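You operate a simulated robot arm through the tools that you are given. There is no shell and no other tool. Be economical: measure what you need, move in short steps, check, and stop when the job is done.

You are at the controls of a simulated two-armed robot. One attempt, no reset.

TASK
Change the pocket's cassette for the 50 MM one from the blue-handled drawer.
Fine: set the old one aside on the top, then into that drawer; shut and latch it. Set down upright: cassette.
Where things are to end (x, y in the base frame): cassette within 0.06 m of [0.88, 0.1].

Only the result counts: the job must be done as asked and must still hold three seconds after the hand-in. Knocking over, shifting, dropping, spilling or breaking anything else fails it.

THE ROBOT
Two 6-joint arms with two-finger parallel grippers on one trunk, on a base that drives. Base frame: it is fixed to the floor where the robot stands at the start and does not move with it; the origin is under the middle of the robot, x ahead of it, y to its left, z up. Lengths are in m, angles in degrees, forces in N, time in s.
The left shoulder is at the start at [0.05, 0.17, 1.11], the right one opposite. Each reaches about 1.092 m from its shoulder. Places, roughly: blue drawer latch [0.8, 0, 0.8]; blue-handled drawer [0.9, 0.2, 0.7]; inside of the blue drawer [1, 0.2, 0.6]; inside of the pocket [1, 0.4, 1]; table top [1.2, 0, 1]. Payload 1.57 kg a hand.
The TCP of each hand is the grasp point between the finger pads, 0.03 m short of the fingertips. In the tool frame z runs along the fingers and y along their closing line. The gripper opens to 0.08 m. The fingers are 0.017 m wide and 0.012 m thick; the gripper's body (0.04 by 0.082 m) begins 0.08 m behind the TCP.
Orientation is that of the tool frame in the base frame, as a unit quaternion [x, y, z, w]. With the fingers straight down and closing along the base's y, the tool's x points along the base's -x, its y along +y and its z along -z.

THE INTERFACE
- The arms move only by the tool send_rows. It takes "left_deltas", "right_deltas" or both (then of equal length, played together; a hand with none holds still); each is a list of rows, each a list of 7 numbers: the turn, a rotation vector about the tool's x, y, z in degrees, then the shift along the tool's x, y, z in m, then the opening, from 0 (shut) to 1 (fully open). In form: [[ax, ay, az, x, y, z, hand], ...]. A call has 1 to 12 rows; each row is the pose to reach, as a shift and turn from the pose commanded when the call began, along the tool's axes at that moment. Each row takes 0.2 s and may step no farther than 0.05 m and 8.6 degrees from the row before; otherwise, or with a gripper value out of range, the whole call is refused. A pose out of reach is approached as far as the arm can. The call stops where the force on the tool passes 90 N (or 10 N more than at its start, if that is more) or the arm is blocked; 0.2 s more then pass. The fingers move at their own pace (about 0.045 m/s each) and stop on an object; they squeeze with about 40 N. The grip force told is the motor's: it shows also when the fingers shut on nothing. Time passes only in rows, and 0.2 s behind the last, so rows that repeat a pose let the fingers close. The reply holds the time, the measured pose of the TCP, the force on the tool along the base axes, the opening and the grip force, in the units named above and with some noise, with the torque about the TCP (base axes, N m) and any sound that the robot's microphone picked up.
- Cameras (640 x 400 px; columns grow to the right, rows downward): "scene" is now at [0.035, 0.0162, 1.6796]; the picture's right is [0.22, -0.98, 0.00], its down [-0.74, -0.17, -0.65] and it looks along [0.64, 0.14, -0.76] (base axes); focal length 291 px, centre (320, 200). "left" rides on the left gripper at [0.072, 0.007, -0.122] in its tool frame; the picture's right is [-0.09, 1.00, 0.00], its down [-0.84, -0.08, -0.54] and it looks along [-0.54, -0.05, 0.84] (tool axes); focal length 238 px, centre (320, 200). "right" rides on the right gripper at [0.072, -0.007, -0.122] in its tool frame; the picture's right is [0.09, 1.00, 0.00], its down [-0.84, 0.08, -0.54] and it looks along [-0.54, 0.05, 0.84] (tool axes); focal length 238 px, centre (320, 200). There is no depth. A picture from a camera that has moved, and an enlarged one, comes with that camera's place and axes in the base frame and with its lens.
- capture(camera): a new picture of that camera. No time passes.
- move_column(by): slides the trunk up (or, below 0, down) by that many m; the arms and the scene camera ride with it, the base frame stays. It gives what a move gives, with no picture.
- drive_base(legs): drives the robot by 1 to 6 legs, each [ahead, left, turn to the left] in m, m and degrees, along the robot's own axes; the way and the turn of a leg run together, so that a leg with both is an arc; at most 1.5 m and 180 degrees a leg. The arms and the cameras ride along, it lands a little off, and it stops where it bumps. It gives what a move gives.
- head_to(pan, tilt): turns the head with the scene camera to pan (to the left, within 86 degrees either way) and tilt (down, from -29 to 69), counted from straight ahead of the robot. It gives what a move gives.
- close_up(camera, box): a new picture of the part [left, top, right, bottom] of that camera's present view, enlarged. No time passes.
- close_job(): hands the job in; it is judged then, once.

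Go step by step. Nothing tells you exact positions but the pictures and the camera data: compare them with the known pose of the tool, close in by small moves and look again before you grip or let go. The budget is 120 turns and 92 pictures, counting those below and the enlarged ones. Unless the task says otherwise, let go and move clear before handing in.

The tools are called after "Call:" as name(argument=value, ...) on one line, values as JSON. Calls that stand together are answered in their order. send_rows: Moves the arms, as the interface text tells. Its arguments: {"type":"object","properties":{"left_deltas":{"type":"array","items":{"type":"array","items":{"type":"number"}}},"right_deltas":{"type":"array","items":{"type":"array","items":{"type":"number"}}}},"required":[]} The other tools are called the same way: move_column (by) slides the trunk up or down; drive_base (legs) drives the base; head_to (pan, tilt) turns the head that bears the scene camera; capture (camera) takes a picture; close_up (camera, box) takes an enlarged picture of a part of a camera's view; close_job () hands the job in.

At the start:

```text
time: 0.0
left_ee_pos: [0.6333, 0.3904, 0.9997]
left_tcp_rot: [0.0, 1.0, 0.0, 0.0]
left_wrist_force: [0.2, 0.8, 0.6]
left_moment: [0.01, -0.01, 0.01]
left_width: 0.0802
left_gripper_force: 0.0
right_ee_pos: [0.6988, -0.1652, 1.0008]
right_tcp_rot: [0.0, 1.0, 0.0, 0.001]
right_wrist_force: [0.3, 0.4, 0.1]
right_moment: [-0.02, 0.02, -0.02]
right_width: 0.08
right_gripper_force: 0.0
trunk travel left (down, up): [-0.725, 0.245]
robot x, y, heading: [-0.0011, 0.0019, -0.1]
head pan, tilt: [12.8, 49.2]
```

scene: 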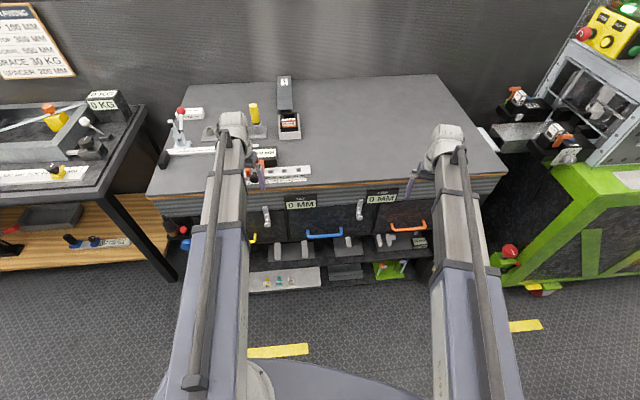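
right: 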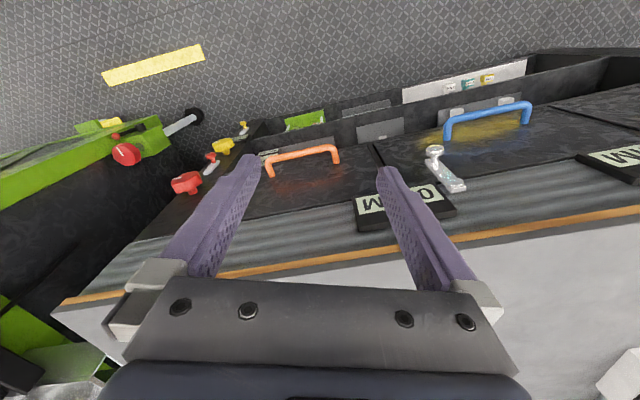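
left: 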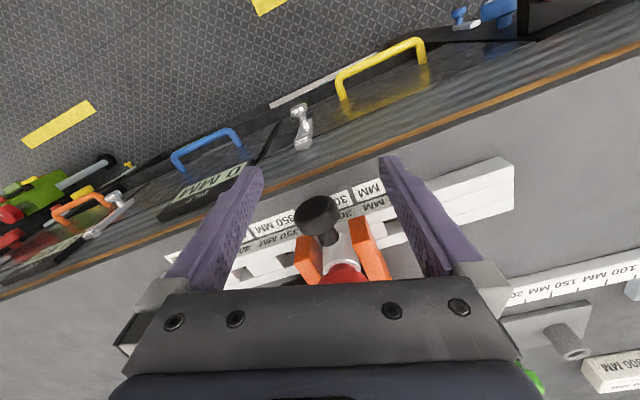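

I see a bench with three drawers (yellow, orange, blue handles) and a pocket somewhere on the top. I look closer before moving.

Call:
close_up(camera="scene", box=[140, 60, 340, 190])

Call:
close_up(camera="scene", box=[230, 150, 450, 290])

```text
3.08 times, centred on (240, 125) of scene
camera zoom: at [0.035, 0.0162, 1.6796], right [0.22, -0.98, 0.0], down [-0.74, -0.17, -0.65], along [0.64, 0.14, -0.76], focal length 894 px, centre (566, 431)
```

zoom: 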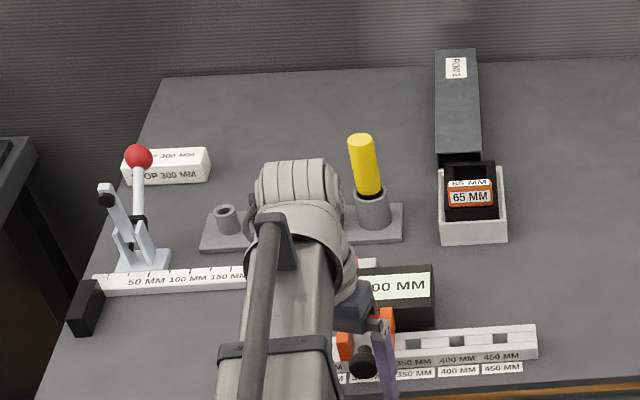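

```text
2.86 times, centred on (340, 220) of scene
camera zoom: at [0.035, 0.0162, 1.6796], right [0.22, -0.98, 0.0], down [-0.74, -0.17, -0.65], along [0.64, 0.14, -0.76], focal length 830 px, centre (263, 143)
```

zoom: 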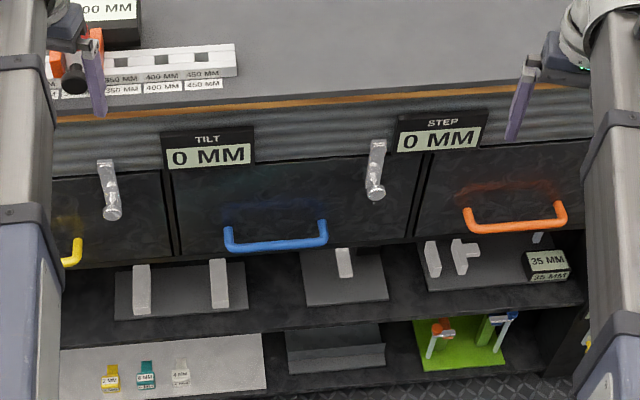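

The pocket looks to be at about (0.95, 0.34) with a 65 MM cassette; the blue drawer has its latch on the right, at y≈0. I look at the latch and drawer closely.

Call:
close_up(camera="right", box=[360, 80, 560, 220])

Call:
close_up(camera="scene", box=[265, 70, 315, 150])

Call:
close_up(camera="scene", box=[280, 180, 400, 260])

```text
2.86 times, centred on (460, 150) of right
camera zoom: at [0.6273, -0.1716, 1.1202], right [-0.09, 1.0, 0.0], down [0.84, 0.08, 0.54], along [0.54, 0.05, -0.84], focal length 681 px, centre (-80, 343)
```

zoom: 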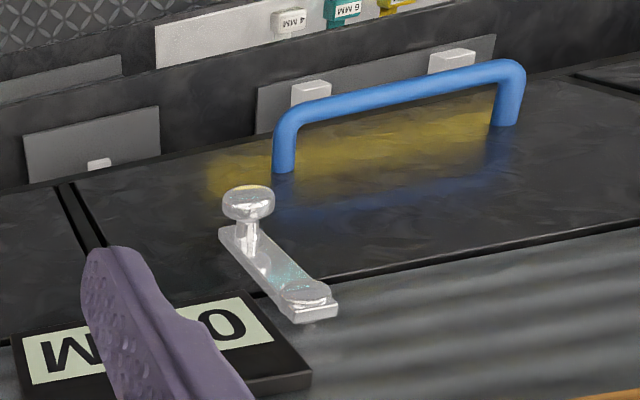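

```text
5.00 times, centred on (290, 110) of scene
camera zoom: at [0.035, 0.0162, 1.6796], right [0.22, -0.98, 0.0], down [-0.74, -0.17, -0.65], along [0.64, 0.14, -0.76], focal length 1453 px, centre (470, 650)
```

zoom: 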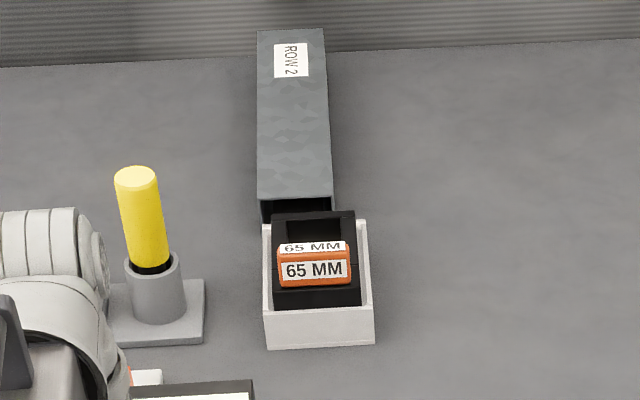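

```text
5.00 times, centred on (340, 220) of scene
camera zoom: at [0.035, 0.0162, 1.6796], right [0.22, -0.98, 0.0], down [-0.74, -0.17, -0.65], along [0.64, 0.14, -0.76], focal length 1453 px, centre (220, 100)
```

zoom: 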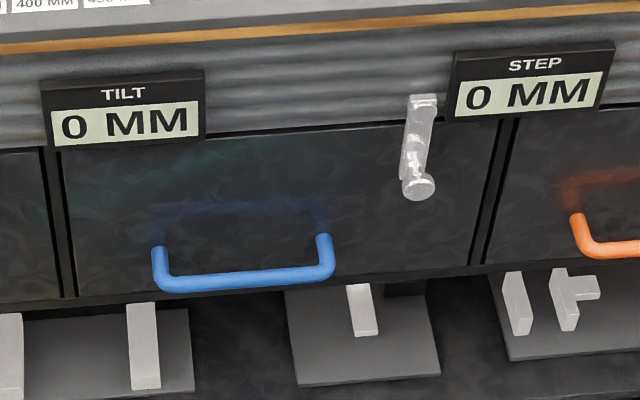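

The latch is a turn-button: pivot at about (0.763, 0.016, 0.85), knob at about (0.741, 0.012, 0.78). I tilt the right hand 45° forward, fingers shut, and bring it in front of the latch's right side.

Call:
send_rows(right_deltas=[[0, -7.5, 0, 0.0167, 0.0225, 0.025, 0], [0, -15, 0, 0.0333, 0.045, 0.05, 0], [0, -22.5, 0, 0.05, 0.0675, 0.075, 0], [0, -30, 0, 0.0667, 0.09, 0.1, 0], [0, -37.5, 0, 0.0833, 0.1125, 0.125, 0], [0, -45, 0, 0.1, 0.13, 0.15, 0], [0, -45, 0, 0.1, 0.13, 0.15, 0]])

Call:
capture(camera="right")

Call:
capture(camera="scene")

```text
time: 1.6
left_ee_pos: [0.633, 0.3922, 0.9995]
left_tcp_rot: [0.0, 1.0, 0.0, 0.0]
left_wrist_force: [0.7, 0.2, 0.7]
left_moment: [0.02, 0.0, -0.03]
left_width: 0.0799
left_gripper_force: 0.1
right_ee_pos: [0.5991, -0.0324, 1.0643]
right_tcp_rot: [-0.001, 0.923, 0.0, 0.384]
right_wrist_force: [-0.1, 0.7, 0.3]
right_moment: [0.02, 0.0, -0.01]
right_width: 0.0
right_gripper_force: 21.3
right hand out of reach, approached as far as the arm can: row 1, 2, 3, 4, 5, 6, 7
trunk travel left (down, up): [-0.725, 0.245]
robot x, y, heading: [0.0014, -0.0037, -0.2]
head pan, tilt: [12.8, 49.2]
```

```text
83 pictures are left
camera right: at [0.4629, -0.0397, 1.098], right [-0.07, 1.0, -0.07], down [0.21, 0.08, 0.98], along [0.98, 0.05, -0.21], focal length 238 px, centre (320, 200)
```

right: 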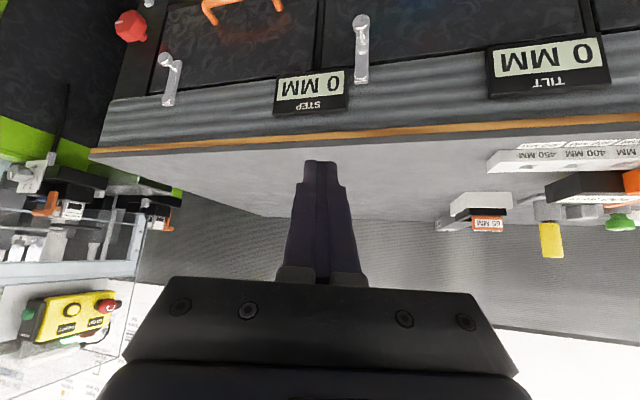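

```text
82 pictures are left
camera scene: at [0.0355, 0.0161, 1.6796], right [0.22, -0.98, 0.0], down [-0.74, -0.17, -0.65], along [0.64, 0.14, -0.76], focal length 291 px, centre (320, 200)
```

scene: 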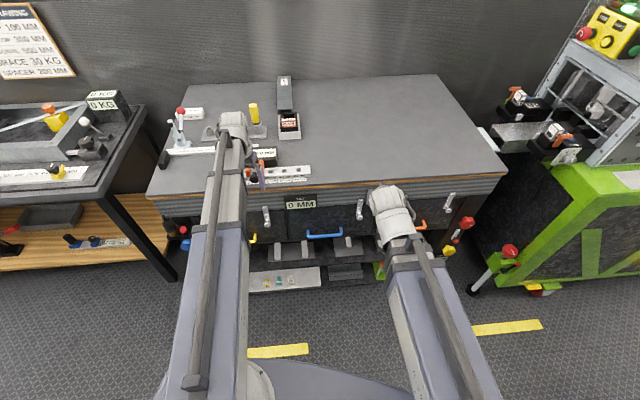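

The right arm could not come that low from this trunk height; lowering the trunk by 0.22 helps.

Call:
move_column(by=-0.22)

Call:
capture(camera="right")

```text
time: 2.2
left_ee_pos: [0.6306, 0.3912, 0.9791]
left_tcp_rot: [0.0, 1.0, 0.005, 0.001]
left_wrist_force: [-7.3, -3.9, 30.9]
left_moment: [1.07, 0.07, 0.09]
left_width: 0.0772
left_gripper_force: 0.0
right_ee_pos: [0.5978, -0.0331, 1.0432]
right_tcp_rot: [-0.001, 0.924, 0.001, 0.384]
right_wrist_force: [0.1, -0.1, 0.0]
right_moment: [-0.04, 0.02, -0.04]
right_width: 0.0003
right_gripper_force: 21.5
trunk travel left (down, up): [-0.703, 0.267]
robot x, y, heading: [0.0013, -0.0059, 0.0]
head pan, tilt: [12.8, 49.2]
stopped: the force on the tool passed its limit at 106 N (the readings are from after the stop); the commanded pose is now the measured one
```

```text
81 pictures are left
camera right: at [0.4613, -0.0407, 1.077], right [-0.07, 1.0, -0.06], down [0.21, 0.08, 0.98], along [0.98, 0.05, -0.21], focal length 238 px, centre (320, 200)
```

right: 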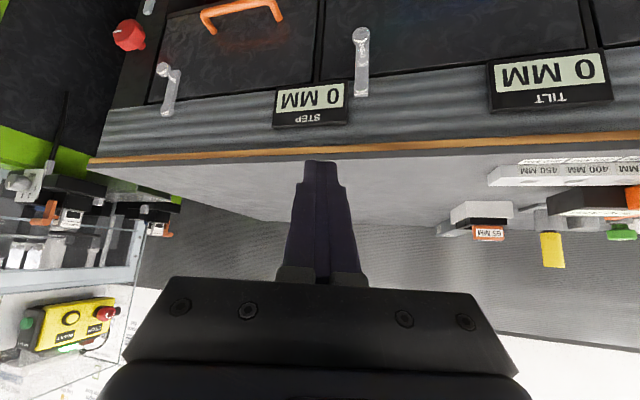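

The left hand, which was over the bench (the bench is yawed ~16°), touched something below it. I lift the left hand straight up and look.

Call:
send_rows(left_deltas=[[0, 0, 0, 0, 0, -0.03, 1], [0, 0, 0, 0, 0, -0.07, 1], [0, 0, 0, 0, 0, -0.11, 1], [0, 0, 0, 0, 0, -0.15, 1]])

Call:
capture(camera="left")

Call:
capture(camera="scene")

```text
time: 3.2
left_ee_pos: [0.6311, 0.3924, 0.9797]
left_tcp_rot: [-0.001, 1.0, 0.004, 0.003]
left_wrist_force: [-17.4, -4.4, 20.7]
left_moment: [0.72, 0.38, 0.66]
left_width: 0.0764
left_gripper_force: 0.0
left hand out of reach, approached as far as the arm can: row 1, 2, 3, 4
right_ee_pos: [0.5984, -0.0316, 1.0431]
right_tcp_rot: [0.001, 0.923, 0.0, 0.384]
right_wrist_force: [-1.2, 0.2, 0.2]
right_moment: [-0.03, 0.03, -0.03]
right_width: 0.0
right_gripper_force: 21.2
trunk travel left (down, up): [-0.703, 0.267]
robot x, y, heading: [-0.0022, -0.0045, -0.0]
head pan, tilt: [12.8, 49.2]
```

```text
80 pictures are left
camera left: at [0.5597, 0.3975, 1.102], right [0.09, 1.0, 0.01], down [0.83, -0.08, 0.55], along [0.54, -0.04, -0.84], focal length 238 px, centre (320, 200)
```

left: 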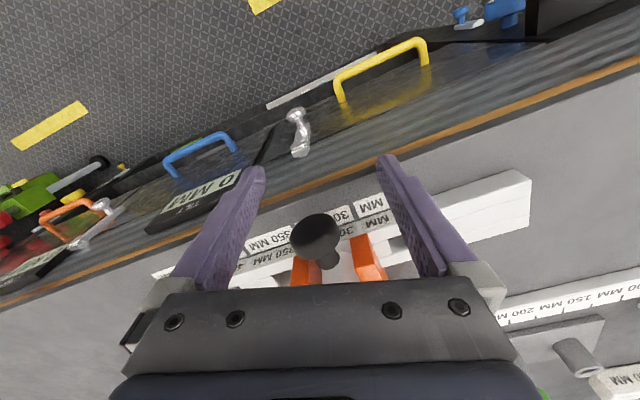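

```text
79 pictures are left
camera scene: at [0.0312, 0.0145, 1.6573], right [0.22, -0.98, 0.0], down [-0.74, -0.17, -0.66], along [0.64, 0.15, -0.76], focal length 291 px, centre (320, 200)
```

scene: 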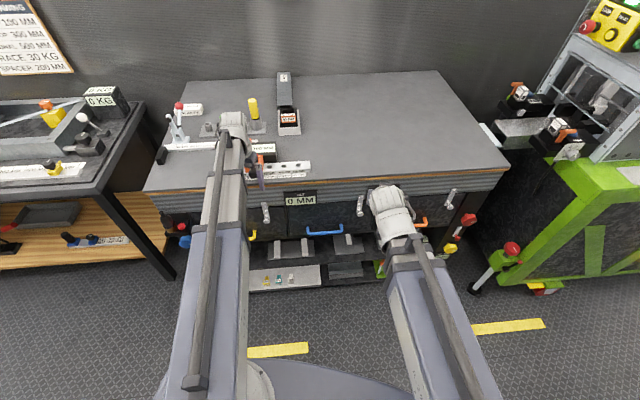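

The left hand did not rise by arm alone, so I raise the trunk back, which undoes the touch directly.

Call:
move_column(by=0.06)

Call:
capture(camera="left")

```text
time: 4.2
left_ee_pos: [0.6352, 0.3918, 1.038]
left_tcp_rot: [0.001, 1.0, 0.005, 0.002]
left_wrist_force: [0.8, -0.2, -0.7]
left_moment: [0.0, 0.01, -0.01]
left_width: 0.08
left_gripper_force: 0.1
right_ee_pos: [0.6012, -0.0315, 1.1018]
right_tcp_rot: [0.001, 0.924, 0.0, 0.383]
right_wrist_force: [0.3, 0.0, 0.3]
right_moment: [0.03, 0.01, -0.01]
right_width: 0.0
right_gripper_force: 21.2
trunk travel left (down, up): [-0.763, 0.207]
robot x, y, heading: [0.0024, -0.0022, 0.1]
head pan, tilt: [12.8, 49.2]
```

```text
78 pictures are left
camera left: at [0.5632, 0.3988, 1.1598], right [0.09, 1.0, 0.01], down [0.83, -0.08, 0.54], along [0.54, -0.04, -0.84], focal length 238 px, centre (320, 200)
```

left: 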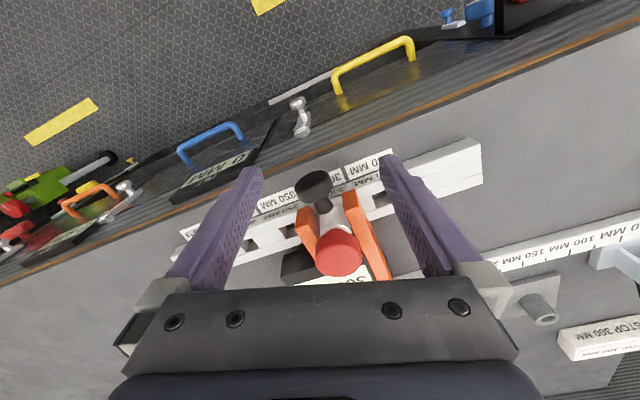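

The left hand is free and the clamp is still seated at its hole. I probe where the left arm can go: small back-and-up moves.

Call:
send_rows(left_deltas=[[0, 0, 0, 0.04, 0, -0.02, 1], [0, 0, 0, 0.08, 0, -0.04, 1], [0, 0, 0, 0.12, 0, -0.06, 1]], right_deltas=[[0, 0, 0, 0, 0, 0.03, 0], [0, 0, 0, 0, 0, 0.06, 0], [0, 0, 0, 0, 0, 0.09, 0]])

```text
time: 5.0
left_ee_pos: [0.5125, 0.3925, 1.0374]
left_tcp_rot: [0.0, 1.0, 0.005, 0.003]
left_wrist_force: [0.2, -0.3, 0.1]
left_moment: [0.04, 0.0, 0.01]
left_width: 0.0799
left_gripper_force: 0.2
left hand out of reach, approached as far as the arm can: row 1, 2, 3
right_ee_pos: [0.6596, -0.0339, 1.1018]
right_tcp_rot: [0.001, 0.924, 0.0, 0.382]
right_wrist_force: [0.0, 0.1, 1.2]
right_moment: [-0.02, 0.01, 0.02]
right_width: 0.0
right_gripper_force: 21.3
right hand out of reach, approached as far as the arm can: row 1, 2, 3
trunk travel left (down, up): [-0.763, 0.207]
robot x, y, heading: [0.0031, -0.0043, -0.2]
head pan, tilt: [12.8, 49.2]
```

The arms are SCARA-like: height comes only from the trunk, plus what tilting gives. The bench is yawed about 16.4°, so I turn the base to face it squarely.

Call:
drive_base(legs=[[0, 0, 16.4]])

Call:
head_to(pan=0, tilt=48)

Call:
capture(camera="scene")

```text
time: 6.4
left_ee_pos: [0.3806, 0.5213, 1.0373]
left_tcp_rot: [-0.143, 0.99, 0.004, 0.002]
left_wrist_force: [0.4, 0.6, -0.5]
left_moment: [0.02, 0.02, -0.03]
left_width: 0.08
left_gripper_force: 0.0
right_ee_pos: [0.6425, 0.1545, 1.1022]
right_tcp_rot: [-0.132, 0.915, 0.054, 0.378]
right_wrist_force: [-0.5, -0.8, -0.1]
right_moment: [0.01, -0.01, 0.01]
right_width: 0.0
right_gripper_force: 21.0
trunk travel left (down, up): [-0.763, 0.207]
robot x, y, heading: [-0.0027, 0.0033, 16.5]
head pan, tilt: [12.8, 49.2]
```

```text
time: 7.1
left_ee_pos: [0.3819, 0.5213, 1.0377]
left_tcp_rot: [-0.143, 0.99, 0.005, 0.0]
left_wrist_force: [0.7, 0.5, 0.2]
left_moment: [-0.03, -0.02, -0.03]
left_width: 0.0798
left_gripper_force: 0.0
right_ee_pos: [0.6433, 0.1561, 1.1027]
right_tcp_rot: [-0.133, 0.915, 0.055, 0.378]
right_wrist_force: [-0.4, 0.3, -0.2]
right_moment: [0.03, -0.02, 0.02]
right_width: 0.0
right_gripper_force: 21.8
trunk travel left (down, up): [-0.763, 0.207]
robot x, y, heading: [0.0009, -0.0001, 16.6]
head pan, tilt: [0.0, 48.0]
```

```text
77 pictures are left
camera scene: at [0.0366, 0.0102, 1.7189], right [0.28, -0.96, 0.0], down [-0.71, -0.21, -0.67], along [0.64, 0.19, -0.74], focal length 291 px, centre (320, 200)
```

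scene: 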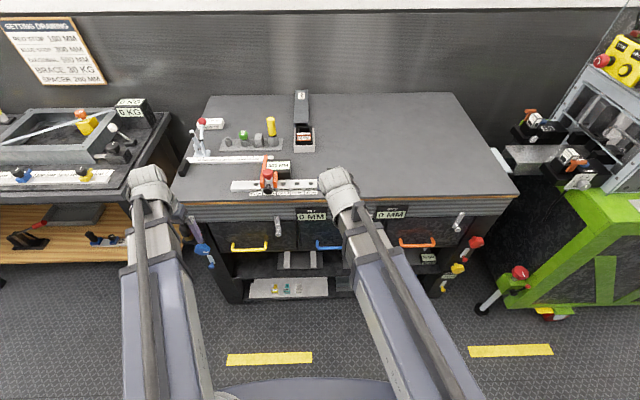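

Now squared to the bench. I bring the right hand back and right of the latch, then lower the trunk.

Call:
send_rows(right_deltas=[[0, 0, 0, 0.021, -0.03, -0.021, 0], [0, 0, 0, 0.042, -0.07, -0.042, 0], [0, 0, 0, 0.042, -0.115, -0.042, 0], [0, 0, 0, 0.042, -0.16, -0.042, 0], [0, 0, 0, 0.042, -0.207, -0.042, 0]])

Call:
move_column(by=-0.295)

Call:
capture(camera="right")

Call:
capture(camera="scene")

```text
time: 8.3
left_ee_pos: [0.3813, 0.5215, 1.0385]
left_tcp_rot: [-0.143, 0.99, 0.005, 0.001]
left_wrist_force: [0.1, 0.9, -0.4]
left_moment: [0.01, 0.03, 0.05]
left_width: 0.0799
left_gripper_force: 0.1
right_ee_pos: [0.6508, -0.062, 1.1009]
right_tcp_rot: [-0.134, 0.915, 0.056, 0.378]
right_wrist_force: [0.4, -0.2, -0.7]
right_moment: [0.02, -0.06, -0.01]
right_width: 0.0
right_gripper_force: 21.3
right hand out of reach, approached as far as the arm can: row 2, 3, 4, 5
trunk travel left (down, up): [-0.763, 0.207]
robot x, y, heading: [0.0024, -0.0016, 16.3]
head pan, tilt: [0.0, 48.0]
```

```text
time: 11.3
left_ee_pos: [0.3817, 0.5213, 0.743]
left_tcp_rot: [-0.143, 0.99, 0.004, 0.001]
left_wrist_force: [-0.1, 0.9, -0.6]
left_moment: [-0.03, 0.02, 0.01]
left_width: 0.0801
left_gripper_force: 0.0
right_ee_pos: [0.6509, -0.0625, 0.8058]
right_tcp_rot: [-0.132, 0.915, 0.055, 0.378]
right_wrist_force: [-0.5, 0.8, 0.3]
right_moment: [-0.01, -0.01, -0.03]
right_width: 0.0003
right_gripper_force: 21.3
trunk travel left (down, up): [-0.468, 0.502]
robot x, y, heading: [0.0018, 0.0019, 16.5]
head pan, tilt: [0.0, 48.0]
```

```text
76 pictures are left
camera right: at [0.5214, -0.1075, 0.8408], right [-0.34, 0.94, -0.06], down [0.18, 0.13, 0.97], along [0.92, 0.32, -0.22], focal length 238 px, centre (320, 200)
```

right: 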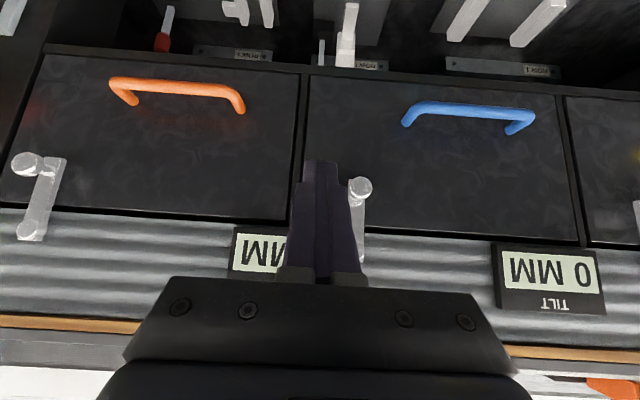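

```text
75 pictures are left
camera scene: at [0.0366, 0.0101, 1.4239], right [0.28, -0.96, 0.0], down [-0.71, -0.21, -0.67], along [0.64, 0.19, -0.74], focal length 291 px, centre (320, 200)
```

scene: 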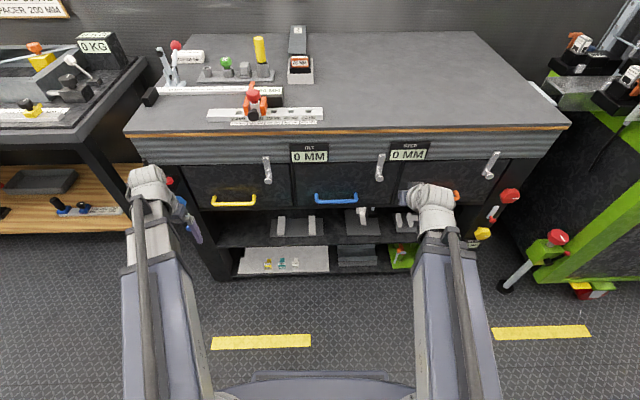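

Knob refined: about (0.75, 0.02, 0.766), robot-frame (0.725, −0.194). I lower a little and bring the fingertips in beside it.

Call:
move_column(by=-0.03)

Call:
send_rows(right_deltas=[[0, 0, 0, -0.024, 0, 0.024, 0], [0, 0, 0, -0.047, 0, 0.047, 0], [0, 0, 0, -0.071, 0, 0.071, 0]])

Call:
capture(camera="right")

```text
time: 12.1
left_ee_pos: [0.3827, 0.5218, 0.7116]
left_tcp_rot: [-0.142, 0.99, 0.004, 0.001]
left_wrist_force: [-0.5, -1.0, 0.0]
left_moment: [0.01, -0.03, 0.03]
left_width: 0.0797
left_gripper_force: 0.0
right_ee_pos: [0.6511, -0.0628, 0.7766]
right_tcp_rot: [-0.133, 0.915, 0.055, 0.377]
right_wrist_force: [0.5, 0.2, -0.6]
right_moment: [0.0, -0.02, 0.01]
right_width: 0.0
right_gripper_force: 21.9
trunk travel left (down, up): [-0.438, 0.532]
robot x, y, heading: [0.001, 0.0036, 16.3]
head pan, tilt: [0.0, 48.0]
```

```text
time: 12.8
left_ee_pos: [0.3816, 0.5212, 0.7124]
left_tcp_rot: [-0.143, 0.99, 0.005, 0.001]
left_wrist_force: [0.8, 0.9, 0.5]
left_moment: [0.0, 0.0, 0.03]
left_width: 0.0802
left_gripper_force: 0.0
right_ee_pos: [0.7474, -0.0351, 0.7768]
right_tcp_rot: [-0.132, 0.915, 0.055, 0.378]
right_wrist_force: [1.1, 0.2, -1.1]
right_moment: [0.01, 0.0, 0.0]
right_width: 0.0001
right_gripper_force: 21.2
trunk travel left (down, up): [-0.438, 0.532]
robot x, y, heading: [0.0, -0.0019, 16.4]
head pan, tilt: [0.0, 48.0]
```

```text
74 pictures are left
camera right: at [0.618, -0.0804, 0.8106], right [-0.34, 0.94, -0.06], down [0.18, 0.13, 0.97], along [0.92, 0.32, -0.22], focal length 238 px, centre (320, 200)
```

right: 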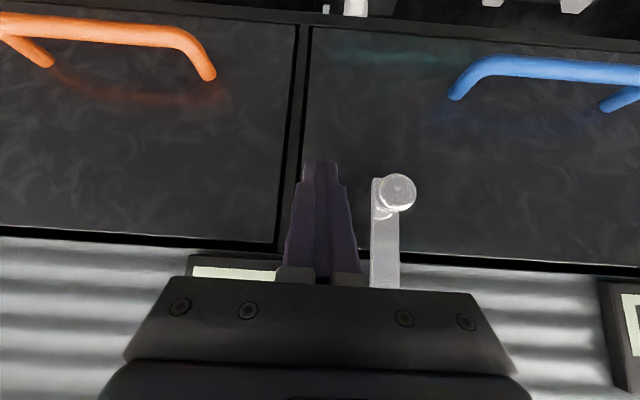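

The fingertips sit just right of the latch bar. I push it to the left (+e) step by step.

Call:
send_rows(right_deltas=[[0, 0, 0, 0, 0.02, 0, 0], [0, 0, 0, 0, 0.03, 0, 0], [0, 0, 0, 0, 0.04, 0, 0], [0, 0, 0, 0, 0.05, 0, 0], [0, 0, 0, 0, 0.06, 0, 0], [0, 0, 0, 0, 0.07, 0, 0], [0, 0, 0, 0, 0.08, 0, 0]])

Call:
capture(camera="right")

```text
time: 14.4
left_ee_pos: [0.3812, 0.5216, 0.7128]
left_tcp_rot: [-0.142, 0.99, 0.004, 0.001]
left_wrist_force: [-0.7, -0.1, -0.6]
left_moment: [-0.01, -0.01, 0.03]
left_width: 0.0797
left_gripper_force: 0.1
right_ee_pos: [0.724, 0.0441, 0.7772]
right_tcp_rot: [-0.133, 0.915, 0.055, 0.377]
right_wrist_force: [-0.5, 0.3, -0.3]
right_moment: [0.01, 0.0, -0.04]
right_width: 0.0
right_gripper_force: 21.6
trunk travel left (down, up): [-0.438, 0.532]
robot x, y, heading: [0.0005, 0.0, 16.4]
head pan, tilt: [0.0, 48.0]
```

```text
73 pictures are left
camera right: at [0.5947, -0.0022, 0.8107], right [-0.35, 0.94, -0.06], down [0.18, 0.13, 0.97], along [0.92, 0.32, -0.22], focal length 238 px, centre (320, 200)
```

right: 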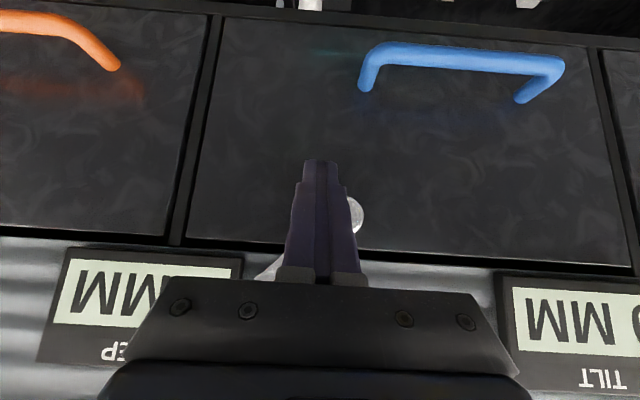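

The bar has swung and its knob is just left of the fingers. Raising the trunk lifts it further.

Call:
move_column(by=0.06)

Call:
capture(camera="right")

```text
time: 15.4
left_ee_pos: [0.3807, 0.521, 0.7736]
left_tcp_rot: [-0.142, 0.99, 0.005, 0.001]
left_wrist_force: [-0.1, 0.2, 0.2]
left_moment: [-0.04, 0.03, 0.01]
left_width: 0.0799
left_gripper_force: 0.1
right_ee_pos: [0.7241, 0.0441, 0.8358]
right_tcp_rot: [-0.133, 0.915, 0.055, 0.377]
right_wrist_force: [0.0, 0.2, 0.5]
right_moment: [-0.02, 0.01, 0.01]
right_width: 0.0
right_gripper_force: 21.0
trunk travel left (down, up): [-0.498, 0.472]
robot x, y, heading: [0.0011, 0.0027, 16.5]
head pan, tilt: [0.0, 48.0]
```

```text
72 pictures are left
camera right: at [0.5949, -0.0024, 0.8706], right [-0.34, 0.94, -0.06], down [0.18, 0.13, 0.97], along [0.92, 0.32, -0.22], focal length 238 px, centre (320, 200)
```

right: 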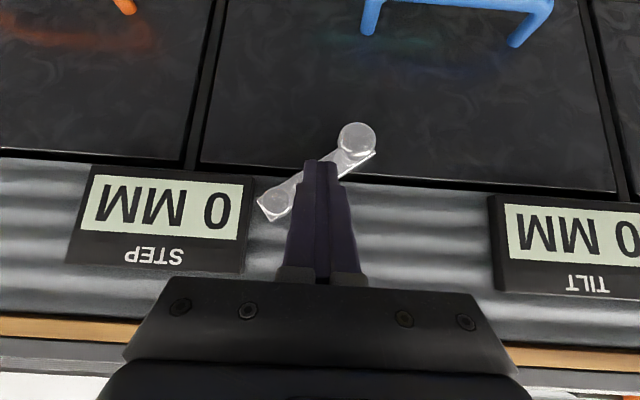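

The finger slid in front of the bar; the latch is at ~45°. I go below the knob (e≈−0.143, z≈0.79), shift left under it, and lift.

Call:
move_column(by=-0.065)

Call:
send_rows(right_deltas=[[0, 0, 0, 0, 0.012, 0, 0], [0, 0, 0, 0, 0.024, 0, 0], [0, 0, 0, -0.004, 0.026, 0.004, 0]])

Call:
capture(camera="right")

```text
time: 16.5
left_ee_pos: [0.3812, 0.5202, 0.7068]
left_tcp_rot: [-0.143, 0.99, 0.005, 0.001]
left_wrist_force: [0.6, -0.1, -0.2]
left_moment: [-0.02, -0.03, -0.01]
left_width: 0.0802
left_gripper_force: 0.0
right_ee_pos: [0.724, 0.0441, 0.7705]
right_tcp_rot: [-0.132, 0.915, 0.054, 0.377]
right_wrist_force: [0.6, 0.3, -0.6]
right_moment: [0.02, 0.02, 0.01]
right_width: 0.0001
right_gripper_force: 21.6
trunk travel left (down, up): [-0.433, 0.537]
robot x, y, heading: [0.0054, 0.0015, 16.5]
head pan, tilt: [0.0, 48.0]
```

```text
time: 17.3
left_ee_pos: [0.3821, 0.5216, 0.7083]
left_tcp_rot: [-0.143, 0.99, 0.004, 0.001]
left_wrist_force: [0.4, 0.3, 0.1]
left_moment: [-0.02, -0.02, 0.0]
left_width: 0.0799
left_gripper_force: 0.0
right_ee_pos: [0.7226, 0.0694, 0.7709]
right_tcp_rot: [-0.132, 0.915, 0.055, 0.378]
right_wrist_force: [0.1, 0.8, -0.8]
right_moment: [0.0, -0.01, 0.01]
right_width: 0.0001
right_gripper_force: 21.0
trunk travel left (down, up): [-0.433, 0.537]
robot x, y, heading: [0.0003, -0.0008, 16.3]
head pan, tilt: [0.0, 48.0]
```

```text
71 pictures are left
camera right: at [0.5929, 0.0236, 0.8057], right [-0.34, 0.94, -0.07], down [0.18, 0.13, 0.97], along [0.92, 0.32, -0.21], focal length 238 px, centre (320, 200)
```

right: 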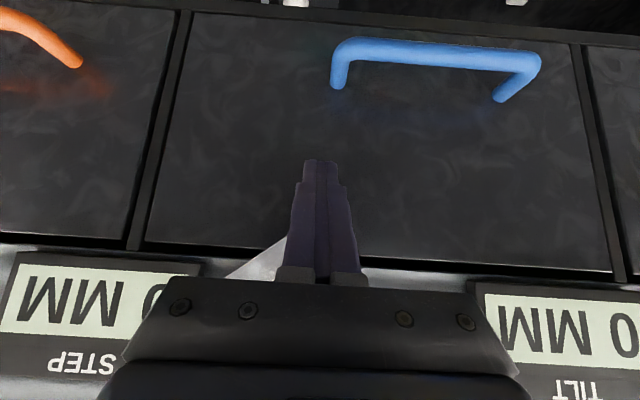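

The finger is under the knob now. I lift.

Call:
move_column(by=0.09)

Call:
capture(camera="right")

```text
time: 18.1
left_ee_pos: [0.3801, 0.5206, 0.7672]
left_tcp_rot: [-0.142, 0.99, 0.005, 0.001]
left_wrist_force: [-0.3, 0.0, 0.0]
left_moment: [-0.01, -0.03, 0.0]
left_width: 0.0803
left_gripper_force: 0.0
right_ee_pos: [0.7155, 0.0664, 0.8255]
right_tcp_rot: [-0.134, 0.921, 0.05, 0.362]
right_wrist_force: [-1.3, -1.8, -25.1]
right_moment: [-0.29, 0.13, 0.01]
right_width: 0.0
right_gripper_force: 20.7
trunk travel left (down, up): [-0.492, 0.478]
robot x, y, heading: [-0.0007, 0.0005, 16.4]
head pan, tilt: [0.0, 48.0]
stopped: the force on the tool passed its limit at 112 N (the readings are from after the stop); the commanded pose is now the measured one
```

```text
70 pictures are left
camera right: at [0.5876, 0.0215, 0.865], right [-0.35, 0.94, -0.07], down [0.21, 0.15, 0.97], along [0.91, 0.32, -0.25], focal length 238 px, centre (320, 200)
```

right: 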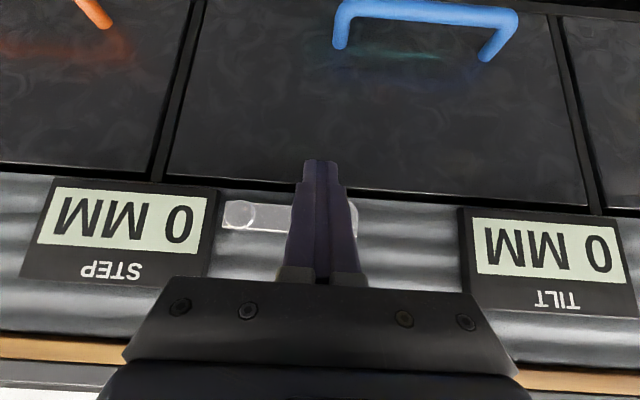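

The latch is horizontal, against its stop, clear of the drawer. I lower off it, back away and tilt the hand to horizontal, ready to grip the blue handle (bar ≈ n 0.727, e −0.06, z 0.652).

Call:
move_column(by=-0.03)

Call:
send_rows(right_deltas=[[0, 0, 0, 0.0283, 0, -0.0283, 0], [0, 0, 0, 0.0566, 0, -0.0566, 0], [0, 0, 0, 0.0849, 0, -0.0849, 0], [0, -8, 0, 0.0849, 0, -0.0849, 0], [0, -16, 0, 0.0849, 0, -0.0849, 0], [0, -24, 0, 0.0849, 0, -0.0849, 0], [0, -32, 0, 0.0849, 0, -0.0849, 0], [0, -40, 0, 0.0849, 0, -0.0849, 0], [0, -47, 0, 0.0849, 0, -0.0849, 0.5]])

Call:
capture(camera="scene")

```text
time: 18.9
left_ee_pos: [0.3816, 0.5218, 0.7372]
left_tcp_rot: [-0.144, 0.99, 0.005, 0.001]
left_wrist_force: [-0.2, 0.6, 0.4]
left_moment: [-0.01, -0.01, 0.02]
left_width: 0.08
left_gripper_force: 0.0
right_ee_pos: [0.7165, 0.0686, 0.7966]
right_tcp_rot: [-0.133, 0.92, 0.051, 0.364]
right_wrist_force: [0.8, -0.3, -0.1]
right_moment: [0.01, 0.01, -0.02]
right_width: 0.0002
right_gripper_force: 20.6
trunk travel left (down, up): [-0.462, 0.508]
robot x, y, heading: [-0.0019, 0.0027, 16.5]
head pan, tilt: [0.0, 48.0]
```

```text
time: 20.9
left_ee_pos: [0.3817, 0.5218, 0.736]
left_tcp_rot: [-0.144, 0.99, 0.005, 0.002]
left_wrist_force: [0.5, 0.1, -0.3]
left_moment: [0.0, 0.03, -0.01]
left_width: 0.0798
left_gripper_force: 0.1
right_ee_pos: [0.6842, 0.0704, 0.9564]
right_tcp_rot: [-0.098, 0.702, 0.105, 0.697]
right_wrist_force: [-1.0, -0.2, 0.6]
right_moment: [-0.04, 0.03, -0.01]
right_width: 0.0319
right_gripper_force: 0.0
right hand out of reach, approached as far as the arm can: row 3, 4, 5, 6, 7, 8, 9
trunk travel left (down, up): [-0.462, 0.508]
robot x, y, heading: [0.0015, 0.0027, 16.4]
head pan, tilt: [0.0, 48.0]
```

```text
69 pictures are left
camera scene: at [0.0362, 0.0101, 1.4187], right [0.28, -0.96, 0.0], down [-0.71, -0.21, -0.67], along [0.64, 0.19, -0.74], focal length 291 px, centre (320, 200)
```

scene: 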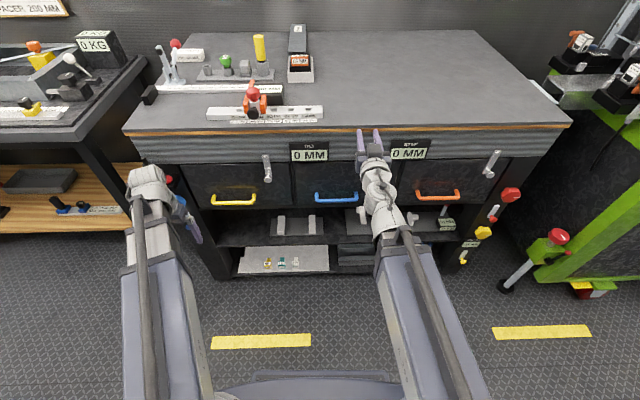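

The hand is horizontal but near its minimum reach; I back the base 0.1 m for clearance and roll the hand so the fingers close vertically.

Call:
drive_base(legs=[[-0.1, 0, 0]])

Call:
send_rows(right_deltas=[[0, 0, -8.5, 0, 0, 0, 0.6], [0, 0, -17, 0, 0, 0, 0.6], [0, 0, -25.5, 0, 0, 0, 0.6], [0, 0, -34, 0, 0, 0, 0.6], [0, 0, -42.5, 0, 0, 0, 0.6], [0, 0, -51, 0, 0, 0, 0.6], [0, 0, -59.5, 0, 0, 0, 0.6], [0, 0, -68, 0, 0, 0, 0.6], [0, 0, -76.5, 0, 0, 0, 0.6], [0, 0, -85, 0, 0, 0, 0.6], [0, 0, -90, 0, 0, 0, 0.6]])

Call:
move_column(by=-0.3)

Call:
capture(camera="scene")

Call:
capture(camera="right")

```text
time: 22.0
left_ee_pos: [0.2849, 0.4925, 0.7372]
left_tcp_rot: [-0.143, 0.99, 0.005, 0.002]
left_wrist_force: [-0.3, -0.1, -0.6]
left_moment: [0.0, -0.01, -0.01]
left_width: 0.0799
left_gripper_force: 0.0
right_ee_pos: [0.5889, 0.0404, 0.9566]
right_tcp_rot: [-0.102, 0.701, 0.1, 0.699]
right_wrist_force: [0.7, 0.6, 1.5]
right_moment: [-0.01, 0.02, 0.02]
right_width: 0.0399
right_gripper_force: 0.1
trunk travel left (down, up): [-0.462, 0.508]
robot x, y, heading: [-0.0963, -0.0279, 16.5]
head pan, tilt: [0.0, 48.0]
```

```text
time: 24.4
left_ee_pos: [0.2858, 0.493, 0.738]
left_tcp_rot: [-0.143, 0.99, 0.004, 0.001]
left_wrist_force: [0.2, 0.9, -0.7]
left_moment: [0.0, 0.0, 0.0]
left_width: 0.0799
left_gripper_force: 0.1
right_ee_pos: [0.5884, 0.0403, 0.9565]
right_tcp_rot: [0.568, -0.423, 0.425, -0.564]
right_wrist_force: [0.2, 0.3, -0.1]
right_moment: [0.01, 0.0, 0.02]
right_width: 0.048
right_gripper_force: 0.1
trunk travel left (down, up): [-0.462, 0.508]
robot x, y, heading: [-0.096, -0.0262, 16.3]
head pan, tilt: [0.0, 48.0]
```

```text
time: 27.4
left_ee_pos: [0.287, 0.4926, 0.4367]
left_tcp_rot: [-0.142, 0.99, 0.005, 0.001]
left_wrist_force: [0.5, 0.3, 0.7]
left_moment: [0.03, 0.01, -0.04]
left_width: 0.0802
left_gripper_force: 0.0
right_ee_pos: [0.5882, 0.041, 0.6563]
right_tcp_rot: [0.568, -0.424, 0.423, -0.565]
right_wrist_force: [0.1, -0.1, -0.4]
right_moment: [-0.01, -0.02, -0.01]
right_width: 0.0481
right_gripper_force: 0.1
trunk travel left (down, up): [-0.162, 0.808]
robot x, y, heading: [-0.0971, -0.0284, 16.3]
head pan, tilt: [0.0, 48.0]
```

```text
68 pictures are left
camera scene: at [-0.0597, -0.0182, 1.1187], right [0.28, -0.96, 0.0], down [-0.71, -0.21, -0.67], along [0.64, 0.19, -0.74], focal length 291 px, centre (320, 200)
```

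scene: 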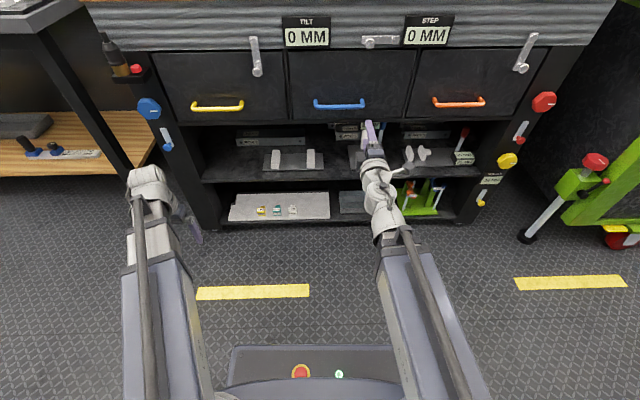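

```text
67 pictures are left
camera right: at [0.4917, -0.0639, 0.6623], right [0.02, -0.09, -1.0], down [-0.76, 0.65, -0.08], along [0.65, 0.76, -0.05], focal length 238 px, centre (320, 200)
```

right: 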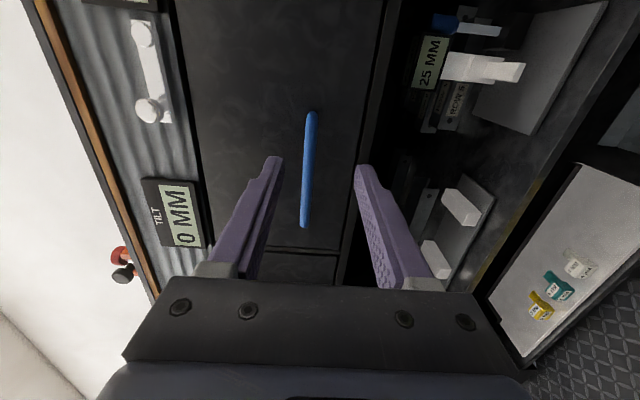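

Handle refined: n≈0.736, e≈−0.057, z≈0.665. I raise 8 mm, shift left 0.07 and go forward partway, then check.

Call:
move_column(by=0.008)

Call:
send_rows(right_deltas=[[0, 0, 0, -0.03, 0, 0.02, 0.7], [0, 0, 0, -0.06, 0, 0.04, 0.7], [0, 0, 0, -0.071, 0, 0.08, 0.7], [0, 0, 0, -0.071, 0, 0.11, 0.7]])

Call:
capture(camera="right")

```text
time: 28.0
left_ee_pos: [0.2847, 0.4929, 0.4453]
left_tcp_rot: [-0.144, 0.99, 0.004, 0.001]
left_wrist_force: [0.2, 0.3, 1.1]
left_moment: [0.05, 0.01, 0.01]
left_width: 0.0803
left_gripper_force: 0.0
right_ee_pos: [0.5877, 0.0404, 0.6651]
right_tcp_rot: [0.567, -0.423, 0.423, -0.565]
right_wrist_force: [0.3, 0.7, -0.8]
right_moment: [-0.01, 0.0, 0.04]
right_width: 0.0481
right_gripper_force: 0.1
trunk travel left (down, up): [-0.17, 0.8]
robot x, y, heading: [-0.0949, -0.0257, 16.3]
head pan, tilt: [0.0, 48.0]
```

```text
time: 29.0
left_ee_pos: [0.2859, 0.4934, 0.4448]
left_tcp_rot: [-0.143, 0.99, 0.005, 0.002]
left_wrist_force: [0.2, 0.6, 0.2]
left_moment: [0.01, 0.0, -0.01]
left_width: 0.0802
left_gripper_force: 0.1
right_ee_pos: [0.673, 0.1403, 0.6642]
right_tcp_rot: [0.568, -0.425, 0.422, -0.565]
right_wrist_force: [0.2, 0.2, 1.0]
right_moment: [-0.03, -0.01, 0.04]
right_width: 0.0556
right_gripper_force: 0.0
trunk travel left (down, up): [-0.17, 0.8]
robot x, y, heading: [-0.0957, -0.0316, 16.3]
head pan, tilt: [0.0, 48.0]
```

```text
66 pictures are left
camera right: at [0.5758, 0.0363, 0.67], right [0.02, -0.09, -1.0], down [-0.76, 0.65, -0.08], along [0.65, 0.76, -0.06], focal length 238 px, centre (320, 200)
```

right: 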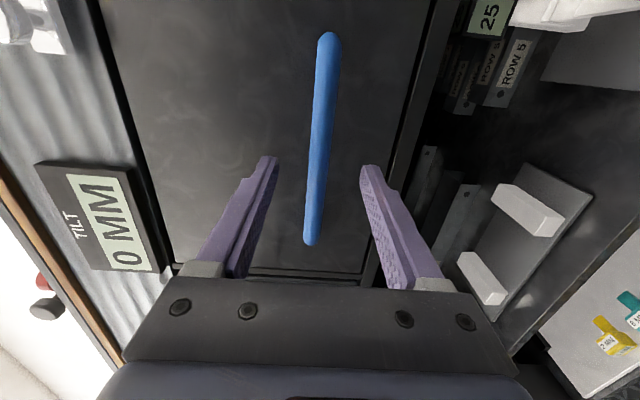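

The bar lies between the fingers. I advance 0.036 and close.

Call:
send_rows(right_deltas=[[0, 0, 0, 0, 0, 0.02, 0.7], [0, 0, 0, 0, 0, 0.036, 0.7], [0, 0, 0, 0, 0, 0.036, 0], [0, 0, 0, 0, 0, 0.036, 0], [0, 0, 0, 0, 0, 0.036, 0], [0, 0, 0, 0, 0, 0.036, 0]])

Call:
capture(camera="right")

```text
time: 30.4
left_ee_pos: [0.2849, 0.4934, 0.4444]
left_tcp_rot: [-0.142, 0.99, 0.005, 0.002]
left_wrist_force: [0.3, -0.2, 0.8]
left_moment: [0.02, 0.0, 0.0]
left_width: 0.0801
left_gripper_force: 0.2
right_ee_pos: [0.705, 0.149, 0.6638]
right_tcp_rot: [0.568, -0.423, 0.422, -0.566]
right_wrist_force: [-22.4, -7.1, -2.9]
right_moment: [0.2, -0.22, 0.06]
right_width: 0.0137
right_gripper_force: 26.5
trunk travel left (down, up): [-0.17, 0.8]
robot x, y, heading: [-0.0965, -0.0281, 16.4]
head pan, tilt: [0.0, 48.0]
```

```text
65 pictures are left
camera right: at [0.6089, 0.0452, 0.6706], right [0.02, -0.09, -1.0], down [-0.76, 0.65, -0.08], along [0.65, 0.76, -0.05], focal length 238 px, centre (320, 200)
```

right: 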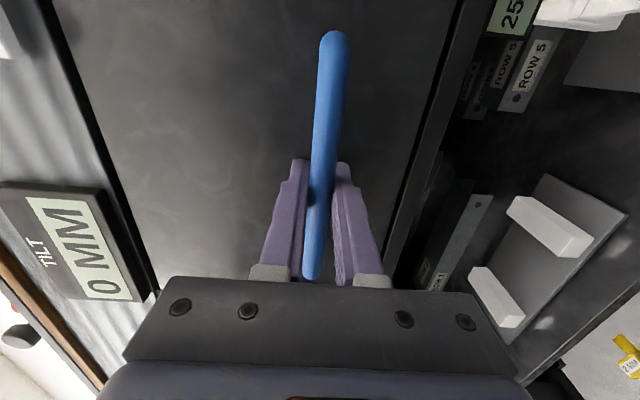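

Gripped. I back the base slowly, first 0.06 m, to see if the drawer follows.

Call:
drive_base(legs=[[-0.06, 0, 0]])

Call:
capture(camera="scene")

```text
time: 31.4
left_ee_pos: [0.2281, 0.4752, 0.4461]
left_tcp_rot: [-0.143, 0.99, 0.005, 0.001]
left_wrist_force: [-0.2, 0.2, 1.0]
left_moment: [0.0, 0.0, -0.03]
left_width: 0.0803
left_gripper_force: 0.0
right_ee_pos: [0.6492, 0.1309, 0.6635]
right_tcp_rot: [0.567, -0.425, 0.424, -0.564]
right_wrist_force: [4.1, -10.8, 10.4]
right_moment: [0.04, 0.02, 0.38]
right_width: 0.0142
right_gripper_force: 30.5
trunk travel left (down, up): [-0.17, 0.8]
robot x, y, heading: [-0.1563, -0.047, 16.6]
head pan, tilt: [0.0, 48.0]
```

```text
64 pictures are left
camera scene: at [-0.1182, -0.0361, 1.1268], right [0.28, -0.96, 0.0], down [-0.71, -0.21, -0.67], along [0.64, 0.19, -0.74], focal length 291 px, centre (320, 200)
```

scene: 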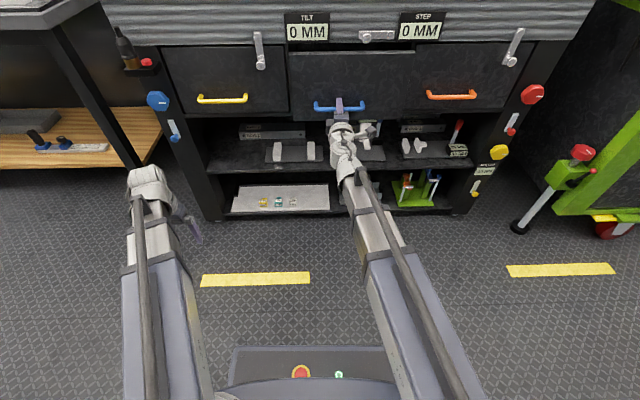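

The drawer follows. I pull another 0.17 m.

Call:
drive_base(legs=[[-0.09, 0, 0], [-0.08, 0, 0]])

Call:
capture(camera="scene")

```text
time: 32.4
left_ee_pos: [0.1974, 0.4764, 0.4456]
left_tcp_rot: [-0.147, 0.989, 0.005, 0.001]
left_wrist_force: [0.3, 0.2, -0.4]
left_moment: [-0.02, 0.02, 0.02]
left_width: 0.08
left_gripper_force: 0.1
right_ee_pos: [0.6254, 0.1313, 0.6641]
right_tcp_rot: [0.566, -0.425, 0.424, -0.564]
right_wrist_force: [1.1, -0.9, 10.1]
right_moment: [0.13, 0.08, 0.22]
right_width: 0.0136
right_gripper_force: 30.4
trunk travel left (down, up): [-0.17, 0.8]
robot x, y, heading: [-0.1801, -0.0571, 16.6]
head pan, tilt: [0.0, 48.0]
stopped in leg 1: the robot was blocked; the commanded pose is now the measured one
```

```text
63 pictures are left
camera scene: at [-0.1428, -0.0389, 1.1267], right [0.29, -0.96, 0.0], down [-0.71, -0.22, -0.67], along [0.64, 0.2, -0.74], focal length 291 px, centre (320, 200)
```

scene: 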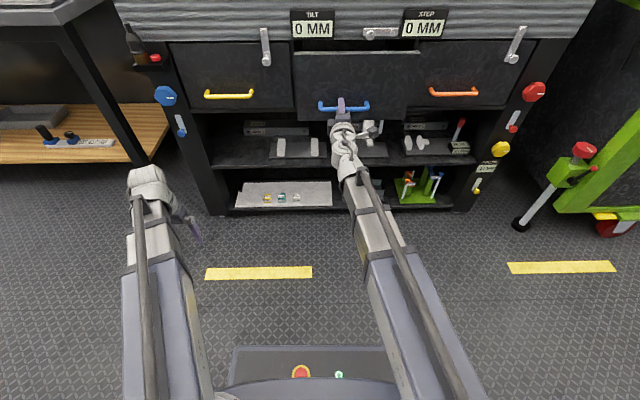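

The base is blocked (perhaps something behind it), with the drawer open ~0.085 m. The arm itself still has room to pull.

Call:
send_rows(right_deltas=[[0, 0, 0, 0, 0, -0.02, 0], [0, 0, 0, 0, 0, -0.04, 0], [0, 0, 0, 0, 0, -0.06, 0], [0, 0, 0, 0, 0, -0.08, 0]])

Call:
capture(camera="scene")

```text
time: 33.4
left_ee_pos: [0.1992, 0.4749, 0.444]
left_tcp_rot: [-0.147, 0.989, 0.005, 0.002]
left_wrist_force: [0.7, -0.3, 0.4]
left_moment: [0.02, 0.0, 0.02]
left_width: 0.08
left_gripper_force: 0.0
right_ee_pos: [0.5475, 0.1042, 0.6645]
right_tcp_rot: [0.565, -0.426, 0.426, -0.564]
right_wrist_force: [5.5, -19.0, 7.6]
right_moment: [0.06, 0.04, 0.6]
right_width: 0.0138
right_gripper_force: 30.2
trunk travel left (down, up): [-0.17, 0.8]
robot x, y, heading: [-0.1796, -0.049, 17.0]
head pan, tilt: [0.0, 48.0]
```

```text
62 pictures are left
camera scene: at [-0.1422, -0.0398, 1.1266], right [0.29, -0.96, 0.0], down [-0.71, -0.22, -0.67], along [0.64, 0.2, -0.74], focal length 291 px, centre (320, 200)
```

scene: 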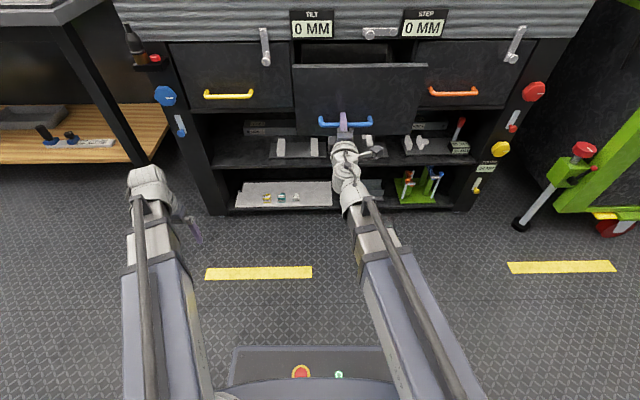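

Drawer is ~0.16 m open. I pull 0.065 more with a slight side relief.

Call:
send_rows(right_deltas=[[0, 0, 0, 0.003, 0, -0.02, 0], [0, 0, 0, 0.004, 0, -0.04, 0], [0, 0, 0, 0.005, 0, -0.065, 0]])

Call:
capture(camera="scene")

```text
time: 34.2
left_ee_pos: [0.198, 0.4768, 0.4461]
left_tcp_rot: [-0.148, 0.989, 0.005, 0.002]
left_wrist_force: [0.4, -0.6, 0.3]
left_moment: [0.0, 0.0, 0.0]
left_width: 0.0801
left_gripper_force: 0.0
right_ee_pos: [0.486, 0.0853, 0.6645]
right_tcp_rot: [0.567, -0.425, 0.425, -0.564]
right_wrist_force: [4.5, -17.2, 12.9]
right_moment: [0.04, 0.08, 0.22]
right_width: 0.0138
right_gripper_force: 30.2
trunk travel left (down, up): [-0.17, 0.8]
robot x, y, heading: [-0.1784, -0.0457, 17.3]
head pan, tilt: [0.0, 48.0]
```

```text
61 pictures are left
camera scene: at [-0.1427, -0.0396, 1.1268], right [0.29, -0.96, 0.0], down [-0.71, -0.22, -0.67], along [0.64, 0.2, -0.74], focal length 291 px, centre (320, 200)
```

scene: 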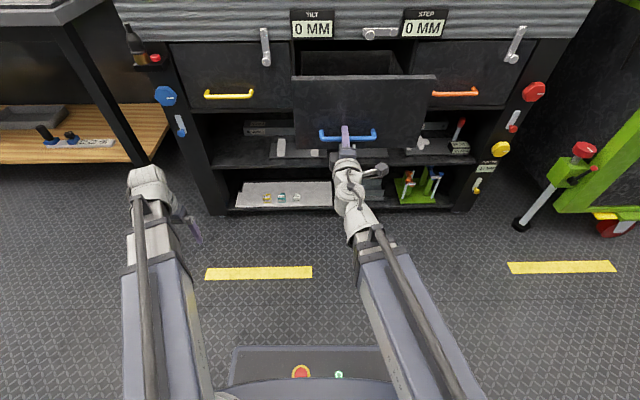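

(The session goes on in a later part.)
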